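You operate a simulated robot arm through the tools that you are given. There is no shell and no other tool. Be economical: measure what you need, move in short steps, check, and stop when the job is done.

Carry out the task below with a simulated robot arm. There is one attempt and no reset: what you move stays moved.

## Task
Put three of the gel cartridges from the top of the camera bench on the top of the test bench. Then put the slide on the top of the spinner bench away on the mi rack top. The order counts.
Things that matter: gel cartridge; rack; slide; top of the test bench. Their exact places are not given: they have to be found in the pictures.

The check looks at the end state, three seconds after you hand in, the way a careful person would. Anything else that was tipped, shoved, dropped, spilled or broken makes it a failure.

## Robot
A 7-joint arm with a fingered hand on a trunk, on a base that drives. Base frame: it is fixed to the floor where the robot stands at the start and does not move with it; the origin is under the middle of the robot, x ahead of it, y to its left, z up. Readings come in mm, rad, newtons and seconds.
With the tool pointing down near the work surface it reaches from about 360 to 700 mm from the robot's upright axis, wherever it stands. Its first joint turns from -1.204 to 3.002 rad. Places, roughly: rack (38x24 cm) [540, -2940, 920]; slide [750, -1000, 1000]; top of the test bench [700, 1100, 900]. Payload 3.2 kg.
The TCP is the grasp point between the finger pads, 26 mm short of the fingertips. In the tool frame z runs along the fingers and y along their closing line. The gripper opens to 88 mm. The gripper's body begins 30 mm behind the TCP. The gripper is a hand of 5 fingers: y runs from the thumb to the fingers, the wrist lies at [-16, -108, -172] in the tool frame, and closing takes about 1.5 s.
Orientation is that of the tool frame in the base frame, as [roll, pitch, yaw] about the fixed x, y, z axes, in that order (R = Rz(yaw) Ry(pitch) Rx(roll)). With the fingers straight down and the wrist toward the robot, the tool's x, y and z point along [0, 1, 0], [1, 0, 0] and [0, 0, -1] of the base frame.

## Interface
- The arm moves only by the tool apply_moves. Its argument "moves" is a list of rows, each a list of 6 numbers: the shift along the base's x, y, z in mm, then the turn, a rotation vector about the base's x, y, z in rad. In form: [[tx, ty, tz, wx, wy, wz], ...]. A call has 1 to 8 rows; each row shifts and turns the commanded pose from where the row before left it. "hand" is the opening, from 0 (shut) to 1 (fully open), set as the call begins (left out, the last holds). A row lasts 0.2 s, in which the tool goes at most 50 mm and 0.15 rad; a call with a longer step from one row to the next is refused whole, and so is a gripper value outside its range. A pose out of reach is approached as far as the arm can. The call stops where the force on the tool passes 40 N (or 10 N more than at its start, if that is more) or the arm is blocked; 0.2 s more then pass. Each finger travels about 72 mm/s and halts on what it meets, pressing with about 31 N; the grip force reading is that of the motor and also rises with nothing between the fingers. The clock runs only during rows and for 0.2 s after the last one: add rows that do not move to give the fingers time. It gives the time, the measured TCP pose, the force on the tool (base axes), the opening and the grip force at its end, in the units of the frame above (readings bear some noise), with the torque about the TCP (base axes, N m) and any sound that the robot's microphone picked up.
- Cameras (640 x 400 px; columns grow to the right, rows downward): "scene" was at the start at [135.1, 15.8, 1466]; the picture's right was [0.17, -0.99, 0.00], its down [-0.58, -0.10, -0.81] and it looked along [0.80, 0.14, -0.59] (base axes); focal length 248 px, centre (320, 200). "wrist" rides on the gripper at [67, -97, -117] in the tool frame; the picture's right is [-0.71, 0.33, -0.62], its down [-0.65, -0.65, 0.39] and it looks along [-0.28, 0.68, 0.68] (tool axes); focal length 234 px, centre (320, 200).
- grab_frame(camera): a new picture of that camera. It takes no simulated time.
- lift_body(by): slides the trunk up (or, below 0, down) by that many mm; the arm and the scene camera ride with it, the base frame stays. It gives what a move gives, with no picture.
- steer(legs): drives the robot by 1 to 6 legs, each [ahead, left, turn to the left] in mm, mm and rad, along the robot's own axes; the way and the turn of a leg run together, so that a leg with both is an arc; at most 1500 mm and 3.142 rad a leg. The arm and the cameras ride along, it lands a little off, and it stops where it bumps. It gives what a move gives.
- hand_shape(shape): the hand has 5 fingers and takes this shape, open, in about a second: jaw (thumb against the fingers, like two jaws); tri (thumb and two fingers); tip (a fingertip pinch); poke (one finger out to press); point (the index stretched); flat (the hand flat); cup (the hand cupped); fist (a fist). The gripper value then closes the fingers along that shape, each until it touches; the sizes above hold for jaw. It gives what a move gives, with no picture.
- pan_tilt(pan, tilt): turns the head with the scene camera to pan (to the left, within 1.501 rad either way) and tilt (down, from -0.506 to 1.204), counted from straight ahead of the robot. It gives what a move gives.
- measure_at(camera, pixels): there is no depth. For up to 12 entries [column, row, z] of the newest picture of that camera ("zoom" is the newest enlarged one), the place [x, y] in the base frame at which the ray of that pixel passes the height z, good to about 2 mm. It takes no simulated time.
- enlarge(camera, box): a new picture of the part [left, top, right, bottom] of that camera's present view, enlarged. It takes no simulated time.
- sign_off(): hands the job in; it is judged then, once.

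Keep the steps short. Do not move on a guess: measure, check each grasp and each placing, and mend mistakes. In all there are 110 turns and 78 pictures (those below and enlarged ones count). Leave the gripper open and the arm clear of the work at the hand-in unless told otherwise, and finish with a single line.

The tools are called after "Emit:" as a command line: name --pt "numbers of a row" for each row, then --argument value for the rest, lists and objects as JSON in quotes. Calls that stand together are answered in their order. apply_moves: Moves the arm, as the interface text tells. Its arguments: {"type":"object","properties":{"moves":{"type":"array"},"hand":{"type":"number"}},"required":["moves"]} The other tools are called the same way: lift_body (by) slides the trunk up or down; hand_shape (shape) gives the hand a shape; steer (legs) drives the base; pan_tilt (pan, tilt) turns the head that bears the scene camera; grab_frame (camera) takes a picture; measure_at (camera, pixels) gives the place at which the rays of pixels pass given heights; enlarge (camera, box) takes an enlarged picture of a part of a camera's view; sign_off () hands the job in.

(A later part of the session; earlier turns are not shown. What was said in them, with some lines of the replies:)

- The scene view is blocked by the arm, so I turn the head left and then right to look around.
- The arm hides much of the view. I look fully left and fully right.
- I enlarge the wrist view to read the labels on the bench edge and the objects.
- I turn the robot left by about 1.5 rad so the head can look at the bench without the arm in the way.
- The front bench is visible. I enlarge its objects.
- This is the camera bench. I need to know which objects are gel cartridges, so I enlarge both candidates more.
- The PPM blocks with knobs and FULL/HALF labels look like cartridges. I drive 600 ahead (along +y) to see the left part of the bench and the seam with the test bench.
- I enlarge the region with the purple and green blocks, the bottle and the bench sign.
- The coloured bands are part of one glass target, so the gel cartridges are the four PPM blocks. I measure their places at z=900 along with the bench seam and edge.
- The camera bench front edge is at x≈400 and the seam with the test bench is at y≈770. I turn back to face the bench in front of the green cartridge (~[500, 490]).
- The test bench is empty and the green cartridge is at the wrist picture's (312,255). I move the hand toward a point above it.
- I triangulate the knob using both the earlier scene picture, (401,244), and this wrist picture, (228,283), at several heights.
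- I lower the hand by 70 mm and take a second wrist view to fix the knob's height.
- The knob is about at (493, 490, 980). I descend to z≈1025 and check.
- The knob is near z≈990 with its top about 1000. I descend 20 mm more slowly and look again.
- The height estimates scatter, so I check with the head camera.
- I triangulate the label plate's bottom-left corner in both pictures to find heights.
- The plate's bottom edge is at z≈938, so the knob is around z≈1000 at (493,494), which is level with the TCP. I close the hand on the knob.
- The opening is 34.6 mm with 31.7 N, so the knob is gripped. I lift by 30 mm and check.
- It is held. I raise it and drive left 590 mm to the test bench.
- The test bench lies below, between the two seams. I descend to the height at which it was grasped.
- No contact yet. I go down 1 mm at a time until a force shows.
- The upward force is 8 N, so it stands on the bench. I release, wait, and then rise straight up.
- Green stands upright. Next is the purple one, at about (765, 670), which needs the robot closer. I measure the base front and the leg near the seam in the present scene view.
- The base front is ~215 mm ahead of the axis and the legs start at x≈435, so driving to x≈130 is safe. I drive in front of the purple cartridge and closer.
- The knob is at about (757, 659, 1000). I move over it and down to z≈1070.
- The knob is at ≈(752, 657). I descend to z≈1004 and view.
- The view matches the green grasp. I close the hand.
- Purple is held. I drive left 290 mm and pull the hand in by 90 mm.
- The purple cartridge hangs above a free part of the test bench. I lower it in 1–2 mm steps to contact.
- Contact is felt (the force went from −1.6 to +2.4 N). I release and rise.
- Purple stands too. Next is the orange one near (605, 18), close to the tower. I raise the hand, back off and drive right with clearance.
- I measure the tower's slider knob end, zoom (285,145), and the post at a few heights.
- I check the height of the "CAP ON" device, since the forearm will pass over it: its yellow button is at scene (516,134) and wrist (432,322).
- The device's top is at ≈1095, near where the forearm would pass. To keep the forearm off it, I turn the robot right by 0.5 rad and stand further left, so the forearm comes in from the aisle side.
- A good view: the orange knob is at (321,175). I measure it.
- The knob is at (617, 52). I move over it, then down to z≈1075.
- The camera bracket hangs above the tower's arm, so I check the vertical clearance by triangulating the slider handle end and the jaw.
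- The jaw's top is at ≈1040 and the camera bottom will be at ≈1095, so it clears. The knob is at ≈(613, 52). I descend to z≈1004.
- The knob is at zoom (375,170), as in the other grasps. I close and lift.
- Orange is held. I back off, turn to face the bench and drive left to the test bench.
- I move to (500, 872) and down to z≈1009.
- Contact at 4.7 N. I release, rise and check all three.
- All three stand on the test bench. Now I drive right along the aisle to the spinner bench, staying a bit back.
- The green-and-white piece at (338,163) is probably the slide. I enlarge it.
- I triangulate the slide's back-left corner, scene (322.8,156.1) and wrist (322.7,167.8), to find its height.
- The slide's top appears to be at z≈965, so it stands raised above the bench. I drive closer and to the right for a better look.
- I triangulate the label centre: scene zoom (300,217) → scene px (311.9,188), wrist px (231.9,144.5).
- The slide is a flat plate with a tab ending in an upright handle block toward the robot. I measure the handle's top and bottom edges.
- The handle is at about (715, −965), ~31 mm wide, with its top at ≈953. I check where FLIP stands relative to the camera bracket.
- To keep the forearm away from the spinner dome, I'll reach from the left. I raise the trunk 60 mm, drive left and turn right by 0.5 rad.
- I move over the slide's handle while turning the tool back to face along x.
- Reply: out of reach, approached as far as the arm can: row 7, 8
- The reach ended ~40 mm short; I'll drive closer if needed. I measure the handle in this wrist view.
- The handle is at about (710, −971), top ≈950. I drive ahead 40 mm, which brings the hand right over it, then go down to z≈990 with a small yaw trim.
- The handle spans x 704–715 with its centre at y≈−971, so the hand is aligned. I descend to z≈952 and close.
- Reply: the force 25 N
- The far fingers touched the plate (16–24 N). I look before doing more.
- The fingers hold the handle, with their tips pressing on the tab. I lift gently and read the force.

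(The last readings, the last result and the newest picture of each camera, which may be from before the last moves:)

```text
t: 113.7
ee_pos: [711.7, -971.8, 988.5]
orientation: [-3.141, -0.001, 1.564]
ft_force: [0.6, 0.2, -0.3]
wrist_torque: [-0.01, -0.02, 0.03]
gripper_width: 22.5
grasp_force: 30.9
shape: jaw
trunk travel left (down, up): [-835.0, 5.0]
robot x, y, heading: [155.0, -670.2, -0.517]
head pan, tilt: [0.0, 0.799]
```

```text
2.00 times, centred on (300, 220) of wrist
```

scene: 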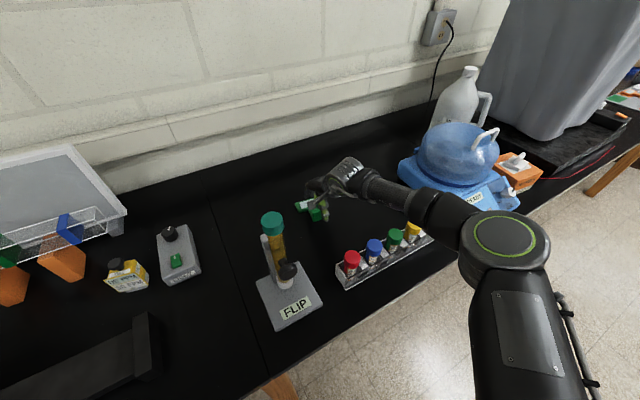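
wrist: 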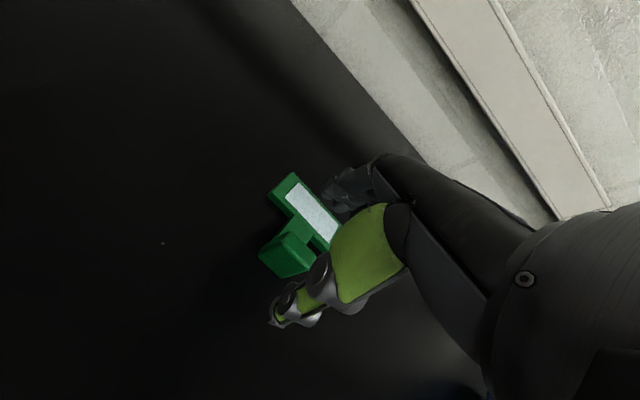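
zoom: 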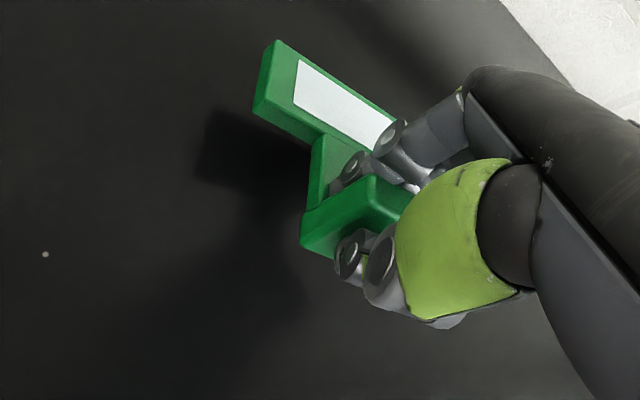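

The slide is held. I raise it straight up to ~1250.

Emit:
apply_moves --pt "0 0 35 0 0 0" --pt "0 0 40 0 0 0" --pt "0 0 40 0 0 0" --pt "0 0 40 0 0 0" --pt "0 0 40 0 0 0" --pt "0 0 40 0 0 0" --pt "0 0 30 0 0 0"

Emit:
apply_moves --pt "-40 22 0 0 0 0" --pt "-40 22 0 0 0 0" --pt "-40 22 0 0 0 0" --pt "-40 22 0 0 0 0" --pt "-40 22 0 0 0 0"

```text
t: 115.2
ee_pos: [710.2, -968.9, 1230.0]
orientation: [-3.14, -0.002, 1.564]
ft_force: [-0.6, 0.1, -0.7]
wrist_torque: [-0.03, 0.05, 0.02]
gripper_width: 21.9
grasp_force: 30.9
shape: jaw
out of reach, approached as far as the arm can: row 7
trunk travel left (down, up): [-835.0, 5.0]
robot x, y, heading: [159.6, -669.7, -0.516]
head pan, tilt: [0.0, 0.799]
```

```text
t: 116.5
ee_pos: [510.4, -859.7, 1234.5]
orientation: [3.14, -0.003, 1.562]
ft_force: [1.5, -1.0, 0.2]
wrist_torque: [0.0, -0.04, -0.1]
gripper_width: 22.4
grasp_force: 31.0
shape: jaw
trunk travel left (down, up): [-835.0, 5.0]
robot x, y, heading: [160.3, -667.5, -0.512]
head pan, tilt: [0.0, 0.799]
```

Next I back off, face forward and drive right along the aisle to the rack (~y −2700), staying well back from the benches.

Emit:
steer --legs '[[-310, 0, 0], [0, 0, 0.515], [0, -1100, 0], [0, -1000, 0]]'

Emit:
pan_tilt --pan -0.3 --tilt 0.75

Emit:
grab_frame --camera "scene"

```text
t: 130.3
ee_pos: [309.4, -2648.2, 1234.1]
orientation: [-3.141, -0.001, 2.095]
ft_force: [0.8, -0.3, -0.3]
wrist_torque: [-0.03, 0.01, -0.01]
gripper_width: 22.2
grasp_force: 30.5
shape: jaw
trunk travel left (down, up): [-835.0, 5.0]
robot x, y, heading: [-94.1, -2663.6, 0.015]
head pan, tilt: [0.0, 0.799]
```

```text
t: 131.1
ee_pos: [308.9, -2647.7, 1233.2]
orientation: [-3.141, -0.002, 2.094]
ft_force: [0.5, 0.6, -0.1]
wrist_torque: [-0.07, 0.06, 0.01]
gripper_width: 22.4
grasp_force: 31.6
shape: jaw
trunk travel left (down, up): [-835.0, 5.0]
robot x, y, heading: [-94.9, -2661.8, 0.015]
head pan, tilt: [-0.3, 0.75]
```

```text
9 pictures are left
```

scene: 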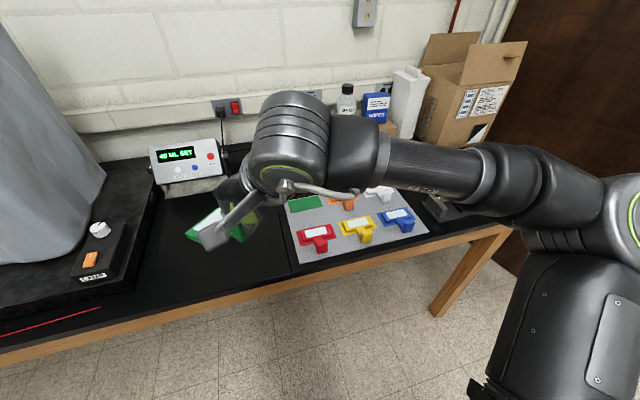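

The rack is a grey board with coloured slides; a green patch at (308,203) is the empty place for this slide. I enlarge.

Emit:
enlarge --camera "scene" --box '[270, 170, 440, 276]'

```text
3.76 times, centred on (355, 223) of scene
```

zoom: 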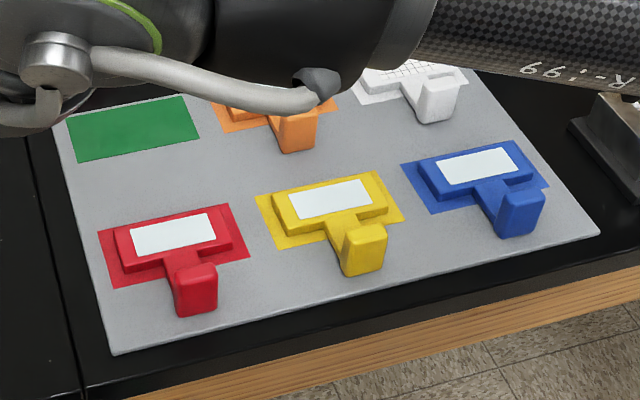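

I measure the green patch corners, the red patch corners and the board's corners.

Emit:
measure_at --camera "zoom" --pixels '[[67, 119, 915], [183, 97, 915], [200, 138, 915], [78, 161, 915], [98, 232, 915], [230, 204, 915], [249, 255, 915], [112, 287, 915], [114, 354, 915], [600, 235, 915], [196, 312, 915], [192, 268, 950]]'

```text
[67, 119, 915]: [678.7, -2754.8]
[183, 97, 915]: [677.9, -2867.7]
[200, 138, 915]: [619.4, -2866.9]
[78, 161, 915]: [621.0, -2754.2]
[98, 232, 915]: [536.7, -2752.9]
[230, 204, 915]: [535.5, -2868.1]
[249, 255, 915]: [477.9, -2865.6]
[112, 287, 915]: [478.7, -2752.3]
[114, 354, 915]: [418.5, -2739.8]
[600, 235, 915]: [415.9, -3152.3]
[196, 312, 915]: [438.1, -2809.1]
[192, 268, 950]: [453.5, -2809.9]
```

The green patch's centre is (649, −2811) and the red slide shows the handle lying ~62–68 mm in front of the patch centre. I turn the slide square at this height, then drive to the rack.

Emit:
apply_moves --pt "0 0 0 0 0 -0.13" --pt "0 0 0 0 0 -0.13" --pt "0 0 0 0 0 -0.13" --pt "0 0 0 0 0 -0.13" --pt "0 0 0 0 0 0"

Emit:
steer --legs '[[155, -105, -0.015]]'

```text
t: 132.3
ee_pos: [310.5, -2650.3, 1234.2]
orientation: [3.141, -0.001, 1.57]
ft_force: [-0.6, -0.7, -0.5]
wrist_torque: [0.02, -0.01, -0.02]
gripper_width: 22.4
grasp_force: 31.3
shape: jaw
trunk travel left (down, up): [-835.0, 5.0]
robot x, y, heading: [-90.9, -2665.3, 0.016]
head pan, tilt: [-0.3, 0.75]
```

```text
t: 133.8
ee_pos: [460.3, -2759.1, 1233.3]
orientation: [3.141, 0.0, 1.558]
ft_force: [0.1, -0.6, -0.1]
wrist_torque: [0.01, 0.01, -0.01]
gripper_width: 22.2
grasp_force: 31.0
shape: jaw
trunk travel left (down, up): [-835.0, 5.0]
robot x, y, heading: [56.2, -2768.7, 0.0]
head pan, tilt: [-0.3, 0.75]
```

I move over the slot, down to z≈1060.

Emit:
apply_moves --pt "32 -13 0 0 0 0.01" --pt "32 -13 0 0 0 0" --pt "32 -13 -15 0 0 0" --pt "31 -13 -30 0 0 0" --pt "0 0 -45 0 0 0" --pt "0 0 -45 0 0 0" --pt "0 0 -40 0 0 0" --pt "0 0 0 0 0 0"

Emit:
grab_frame --camera "wrist"

```text
t: 135.7
ee_pos: [587.3, -2809.6, 1057.1]
orientation: [-3.141, -0.004, 1.566]
ft_force: [0.3, -0.4, -0.7]
wrist_torque: [-0.03, 0.02, 0.01]
gripper_width: 22.5
grasp_force: 31.0
shape: jaw
trunk travel left (down, up): [-835.0, 5.0]
robot x, y, heading: [58.1, -2767.3, 0.0]
head pan, tilt: [-0.3, 0.75]
```

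```text
7 pictures are left
```

wrist: 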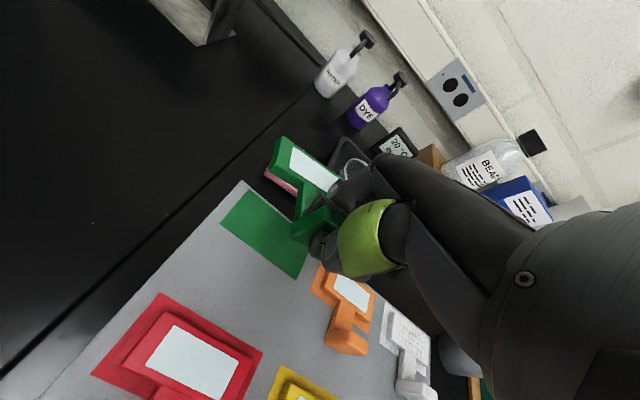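

I measure the held plate (z≈1031) and the green patch corners (z≈915), and the objects behind.

Emit:
measure_at --camera "wrist" --pixels '[[316, 170, 1031], [293, 147, 1031], [341, 190, 1031], [250, 190, 915], [221, 223, 915], [294, 279, 915], [310, 242, 915], [283, 137, 1031], [271, 167, 1025], [331, 150, 920], [350, 120, 910], [270, 178, 1010]]'

Emit:
enlarge --camera "wrist" --box '[200, 110, 380, 290]'

```text
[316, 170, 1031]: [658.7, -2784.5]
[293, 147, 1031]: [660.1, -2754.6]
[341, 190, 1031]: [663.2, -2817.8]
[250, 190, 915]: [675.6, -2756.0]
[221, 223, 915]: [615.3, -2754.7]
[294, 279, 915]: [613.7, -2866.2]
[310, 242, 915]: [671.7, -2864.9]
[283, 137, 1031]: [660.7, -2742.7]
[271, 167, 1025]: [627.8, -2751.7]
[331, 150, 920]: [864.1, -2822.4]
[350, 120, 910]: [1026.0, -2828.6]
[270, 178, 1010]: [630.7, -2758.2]
```

```text
2.22 times, centred on (290, 200) of wrist
```

zoom: 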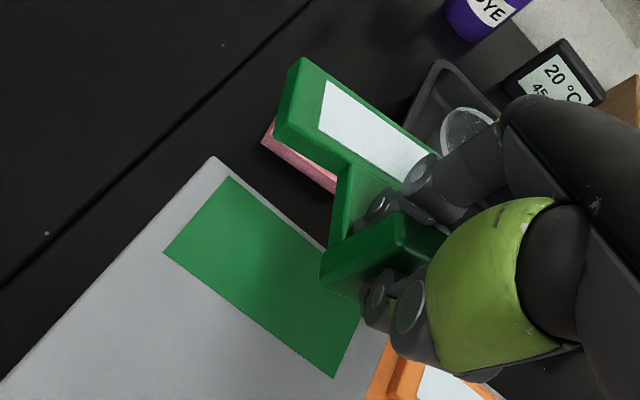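

The pink piece lies beyond the board. I lower to z≈990 so that parallax gets small, then compare the plate with the patch.

Emit:
apply_moves --pt "0 0 -30 0 0 0" --pt "0 0 -25 0 0 0" --pt "0 0 -12 0 0 0" --pt "0 0 0 0 0 0"

Emit:
enlarge --camera "wrist" --box '[200, 110, 380, 290]'

```text
t: 136.7
ee_pos: [587.6, -2810.9, 991.8]
orientation: [3.141, -0.001, 1.566]
ft_force: [0.4, -1.2, -0.6]
wrist_torque: [0.0, -0.02, 0.01]
gripper_width: 22.4
grasp_force: 31.0
shape: jaw
trunk travel left (down, up): [-835.0, 5.0]
robot x, y, heading: [58.3, -2768.4, 0.001]
head pan, tilt: [-0.3, 0.75]
```

```text
2.22 times, centred on (290, 200) of wrist
```

zoom: 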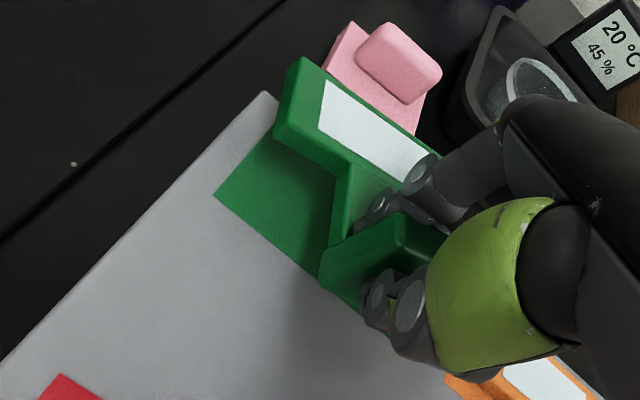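

Emit:
measure_at --camera "zoom" --pixels '[[303, 60, 966], [276, 130, 966], [276, 130, 950], [325, 82, 966], [318, 125, 966], [430, 158, 966], [350, 165, 966], [398, 213, 988], [321, 283, 942], [345, 25, 910], [420, 135, 910], [217, 193, 915]]'

```text
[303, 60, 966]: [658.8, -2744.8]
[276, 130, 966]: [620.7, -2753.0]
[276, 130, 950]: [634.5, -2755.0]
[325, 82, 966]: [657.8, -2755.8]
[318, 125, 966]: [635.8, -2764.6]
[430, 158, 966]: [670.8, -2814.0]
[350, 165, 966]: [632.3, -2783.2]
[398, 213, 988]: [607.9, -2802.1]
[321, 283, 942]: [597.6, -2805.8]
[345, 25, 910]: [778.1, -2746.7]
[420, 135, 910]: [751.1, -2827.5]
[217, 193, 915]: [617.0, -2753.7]
```

The plate is turned about +0.25 rad in the hand (its left end is at (640, −2749) rather than ≈(649, −2766)). I turn the tool by −0.25 to square it and measure again.

Emit:
apply_moves --pt "0 0 10 0 0 0" --pt "0 0 0 0 0 -0.125" --pt "0 0 0 0 0 -0.125" --pt "0 0 0 0 0 0"

Emit:
enlarge --camera "wrist" --box '[200, 110, 380, 290]'

Emit:
measure_at --camera "zoom" --pixels '[[303, 60, 976], [276, 130, 976], [325, 82, 976], [318, 125, 976], [430, 158, 976], [275, 135, 960], [217, 193, 915]]'

```text
t: 137.7
ee_pos: [586.8, -2811.6, 1003.5]
orientation: [3.141, -0.002, 1.315]
ft_force: [-0.1, -0.6, -0.4]
wrist_torque: [-0.01, -0.01, -0.04]
gripper_width: 22.4
grasp_force: 30.9
shape: jaw
trunk travel left (down, up): [-835.0, 5.0]
robot x, y, heading: [56.4, -2765.9, 0.004]
head pan, tilt: [-0.3, 0.75]
```

```text
2.22 times, centred on (290, 200) of wrist
```

zoom: 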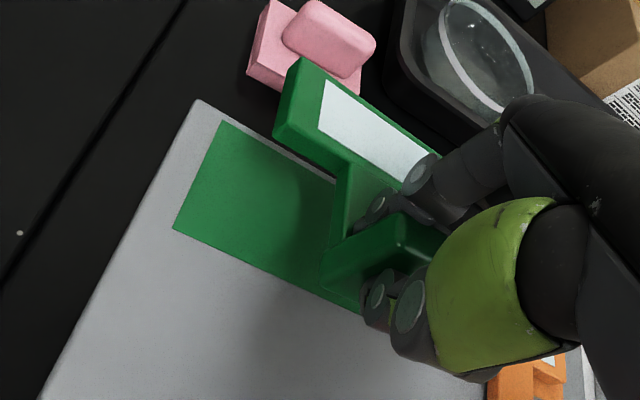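

```text
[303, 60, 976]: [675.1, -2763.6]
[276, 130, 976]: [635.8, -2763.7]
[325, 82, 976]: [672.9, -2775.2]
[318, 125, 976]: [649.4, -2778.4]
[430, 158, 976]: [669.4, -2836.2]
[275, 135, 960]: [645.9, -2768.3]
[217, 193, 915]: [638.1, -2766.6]
```

The plate is now square: its left end is at y≈−2764, x 636–675, and the patch spans x 615–676, y −2755…−2866. I shift −7 mm in x and descend.

Emit:
apply_moves --pt "-7 0 0 0 0 0" --pt "0 0 -10 0 0 0" --pt "0 0 -8 0 0 0" --pt "0 0 -5 0 0 0" --pt "0 0 -3 0 0 0" --pt "0 0 -2 0 0 0" --pt "0 0 0 0 0 0"

Emit:
apply_moves --pt "0 0 -2 0 0 0" --pt "0 0 -2 0 0 0" --pt "0 0 -1 0 0 0" --pt "0 0 0 0 0 0"

```text
t: 139.2
ee_pos: [580.5, -2811.5, 973.5]
orientation: [3.141, -0.003, 1.318]
ft_force: [0.2, -0.1, -0.1]
wrist_torque: [-0.02, 0.04, 0.0]
gripper_width: 22.7
grasp_force: 31.1
shape: jaw
trunk travel left (down, up): [-835.0, 5.0]
robot x, y, heading: [58.7, -2769.5, -0.003]
head pan, tilt: [-0.3, 0.75]
```

```text
t: 140.2
ee_pos: [580.7, -2811.1, 969.2]
orientation: [3.141, 0.0, 1.317]
ft_force: [-0.6, -0.6, 1.4]
wrist_torque: [-0.08, -0.12, 0.0]
gripper_width: 22.7
grasp_force: 30.5
shape: jaw
trunk travel left (down, up): [-835.0, 5.0]
robot x, y, heading: [61.4, -2764.4, 0.001]
head pan, tilt: [-0.3, 0.75]
```

First contact shows (a small torque). I go down a few single millimetres to seat it flat.

Emit:
apply_moves --pt "0 0 -1 0 0 0" --pt "0 0 -1 0 0 0" --pt "0 0 0 0 0 0"

Emit:
apply_moves --pt "0 0 -1 0 0 0" --pt "0 0 -1 0 0 0" --pt "0 0 0 0 0 0"

```text
t: 141.1
ee_pos: [580.5, -2810.9, 968.4]
orientation: [3.14, -0.001, 1.318]
ft_force: [-0.5, 0.2, 3.1]
wrist_torque: [-0.1, -0.32, -0.01]
gripper_width: 23.0
grasp_force: 30.5
shape: jaw
trunk travel left (down, up): [-835.0, 5.0]
robot x, y, heading: [56.4, -2766.0, -0.005]
head pan, tilt: [-0.3, 0.75]
```

```text
t: 141.8
ee_pos: [578.4, -2811.5, 966.9]
orientation: [3.141, -0.002, 1.318]
ft_force: [-0.1, 0.0, 3.8]
wrist_torque: [-0.15, -0.4, -0.01]
gripper_width: 22.9
grasp_force: 31.2
shape: jaw
trunk travel left (down, up): [-835.0, 5.0]
robot x, y, heading: [60.4, -2767.6, 0.002]
head pan, tilt: [-0.3, 0.75]
```

The torque indicates the plate's back-right corner touches first, so it is slightly tilted. I lift 2 mm, shift −4 mm, and press down further so that it levels.

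Emit:
apply_moves --pt "0 0 5 0 0 0" --pt "-4 0 0 0 0 0" --pt "0 0 -4 0 0 0" --pt "0 0 -2 0 0 0" --pt "0 0 -2 0 0 0" --pt "0 0 -2 0 0 0" --pt "0 0 0 0 0 0"

Emit:
enlarge --camera "wrist" --box '[200, 110, 380, 290]'

```text
t: 143.4
ee_pos: [576.4, -2811.1, 962.2]
orientation: [3.135, -0.003, 1.318]
ft_force: [2.2, 0.8, 20.3]
wrist_torque: [-0.42, -0.82, 0.02]
gripper_width: 23.4
grasp_force: 30.6
shape: jaw
trunk travel left (down, up): [-835.0, 5.0]
robot x, y, heading: [60.7, -2765.5, -0.002]
head pan, tilt: [-0.3, 0.75]
```

```text
2.22 times, centred on (290, 200) of wrist
```

zoom: 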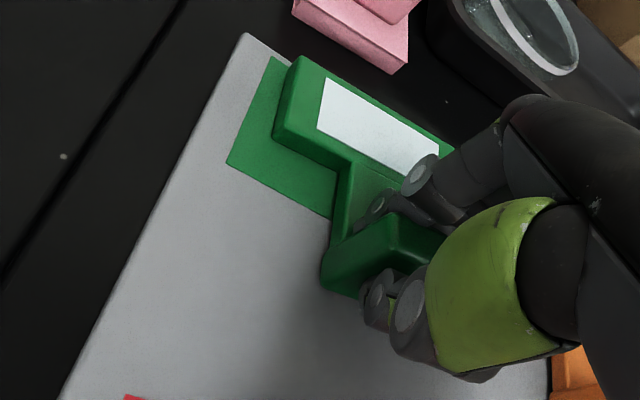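

Emit:
measure_at --camera "zoom" --pixels '[[272, 58, 911], [228, 163, 911], [275, 138, 911], [303, 57, 933], [276, 128, 930], [345, 170, 911], [333, 217, 911], [455, 145, 933], [325, 80, 935], [437, 150, 935]]'

```text
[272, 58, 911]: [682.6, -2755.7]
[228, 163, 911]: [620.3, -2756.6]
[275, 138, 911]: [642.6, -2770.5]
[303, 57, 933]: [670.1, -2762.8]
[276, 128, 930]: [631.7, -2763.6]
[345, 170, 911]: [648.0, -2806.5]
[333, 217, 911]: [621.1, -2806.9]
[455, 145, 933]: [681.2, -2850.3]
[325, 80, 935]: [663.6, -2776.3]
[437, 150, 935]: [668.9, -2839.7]
```

The plate lies within the green patch (patch x 620–683, y −2756…−2867; plate x 632–681, y −2763…−2853). I relieve the pressure by 3 mm, then open.

Emit:
apply_moves --pt "0 0 2 0 0 0" --pt "0 0 1 0 0 0" --pt "0 0 0 0 0 0"

Emit:
apply_moves --pt "0 0 0 0 0 0" --pt "0 0 0 0 0 0" --pt "0 0 0 0 0 0" --pt "0 0 0 0 0 0" --pt "0 0 0 0 0 0" --hand 0.6

```text
t: 144.2
ee_pos: [575.5, -2811.6, 962.3]
orientation: [3.141, 0.0, 1.317]
ft_force: [1.6, 0.2, 12.0]
wrist_torque: [-0.35, -0.63, 0.03]
gripper_width: 23.4
grasp_force: 31.0
shape: jaw
trunk travel left (down, up): [-835.0, 5.0]
robot x, y, heading: [58.0, -2768.1, -0.002]
head pan, tilt: [-0.3, 0.75]
```

```text
t: 145.4
ee_pos: [575.7, -2810.9, 962.7]
orientation: [3.14, -0.001, 1.318]
ft_force: [-0.4, -0.4, 11.4]
wrist_torque: [-0.15, -0.29, 0.01]
gripper_width: 51.6
grasp_force: 0.1
shape: jaw
trunk travel left (down, up): [-835.0, 5.0]
robot x, y, heading: [60.8, -2769.5, 0.0]
head pan, tilt: [-0.3, 0.75]
```

It is released. I rise straight up, then open fully and check.

Emit:
apply_moves --pt "0 0 5 0 0 0" --pt "0 0 10 0 0 0" --pt "0 0 20 0 0 0" --pt "0 0 40 0 0 0" --pt "0 0 45 0 0 0" --pt "0 0 45 0 0 0"

Emit:
grab_frame --camera "wrist"

```text
t: 146.8
ee_pos: [576.8, -2809.0, 1128.0]
orientation: [3.141, 0.001, 1.319]
ft_force: [0.4, -0.2, -0.6]
wrist_torque: [0.01, 0.01, 0.0]
gripper_width: 52.5
grasp_force: 0.1
shape: jaw
trunk travel left (down, up): [-835.0, 5.0]
robot x, y, heading: [59.2, -2765.6, 0.001]
head pan, tilt: [-0.3, 0.75]
```

```text
2 pictures are left
```

wrist: 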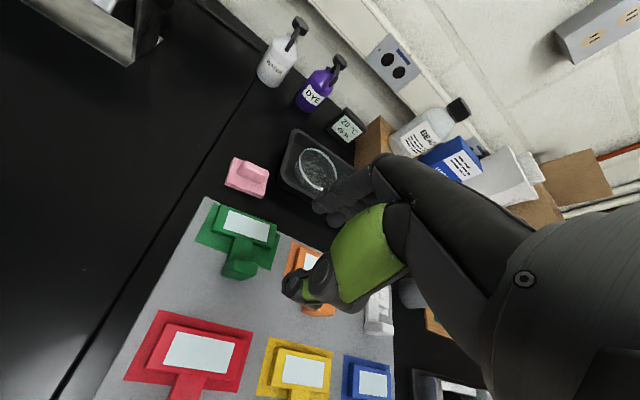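

The green slide sits square on its patch, with its handle toward the front like the others. I raise the arm, open the hand fully and back the robot off.

Emit:
apply_moves --pt "0 0 40 0 0 0" --pt "-20 0 40 0 0 0" --pt "-40 0 20 0 0 0" --pt "-40 0 0 0 0 0" --pt "-40 0 0 0 0 0" --pt "0 0 0 0 0 0" --hand 1

Emit:
steer --legs '[[-130, 0, 0]]'

Emit:
grab_frame --camera "scene"

```text
t: 148.2
ee_pos: [438.3, -2811.1, 1231.0]
orientation: [-3.142, -0.001, 1.319]
ft_force: [0.7, 0.4, -0.3]
wrist_torque: [-0.04, 0.03, 0.0]
gripper_width: 88.0
grasp_force: 0.2
shape: jaw
trunk travel left (down, up): [-835.0, 5.0]
robot x, y, heading: [60.3, -2769.5, -0.002]
head pan, tilt: [-0.3, 0.75]
```

```text
t: 149.5
ee_pos: [308.5, -2811.7, 1230.6]
orientation: [-3.139, 0.0, 1.316]
ft_force: [-1.2, 0.1, -0.2]
wrist_torque: [-0.03, 0.02, 0.01]
gripper_width: 87.9
grasp_force: 0.0
shape: jaw
trunk travel left (down, up): [-835.0, 5.0]
robot x, y, heading: [-74.3, -2768.3, -0.007]
head pan, tilt: [-0.3, 0.75]
```

```text
1 pictures are left
```

scene: 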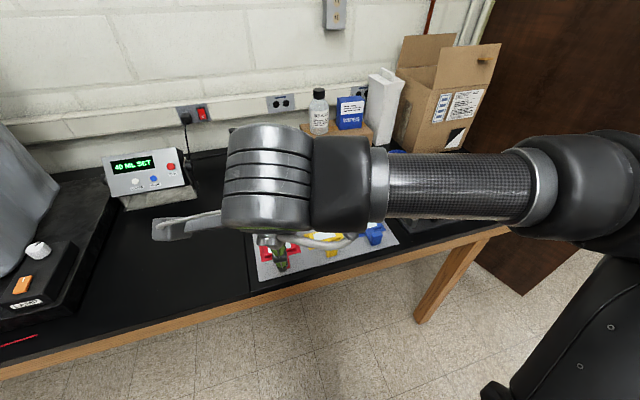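

The work is done, the hand is open and the arm is clear. I hand in.

Emit:
sign_off

```text
The job is handed in.
```

Three gel cartridges (green, purple and orange, taking the four "PPM" blocks with knobs to be the gel cartridges) stand upright on the test bench, and after them the green slide was put on the green patch of the rack.
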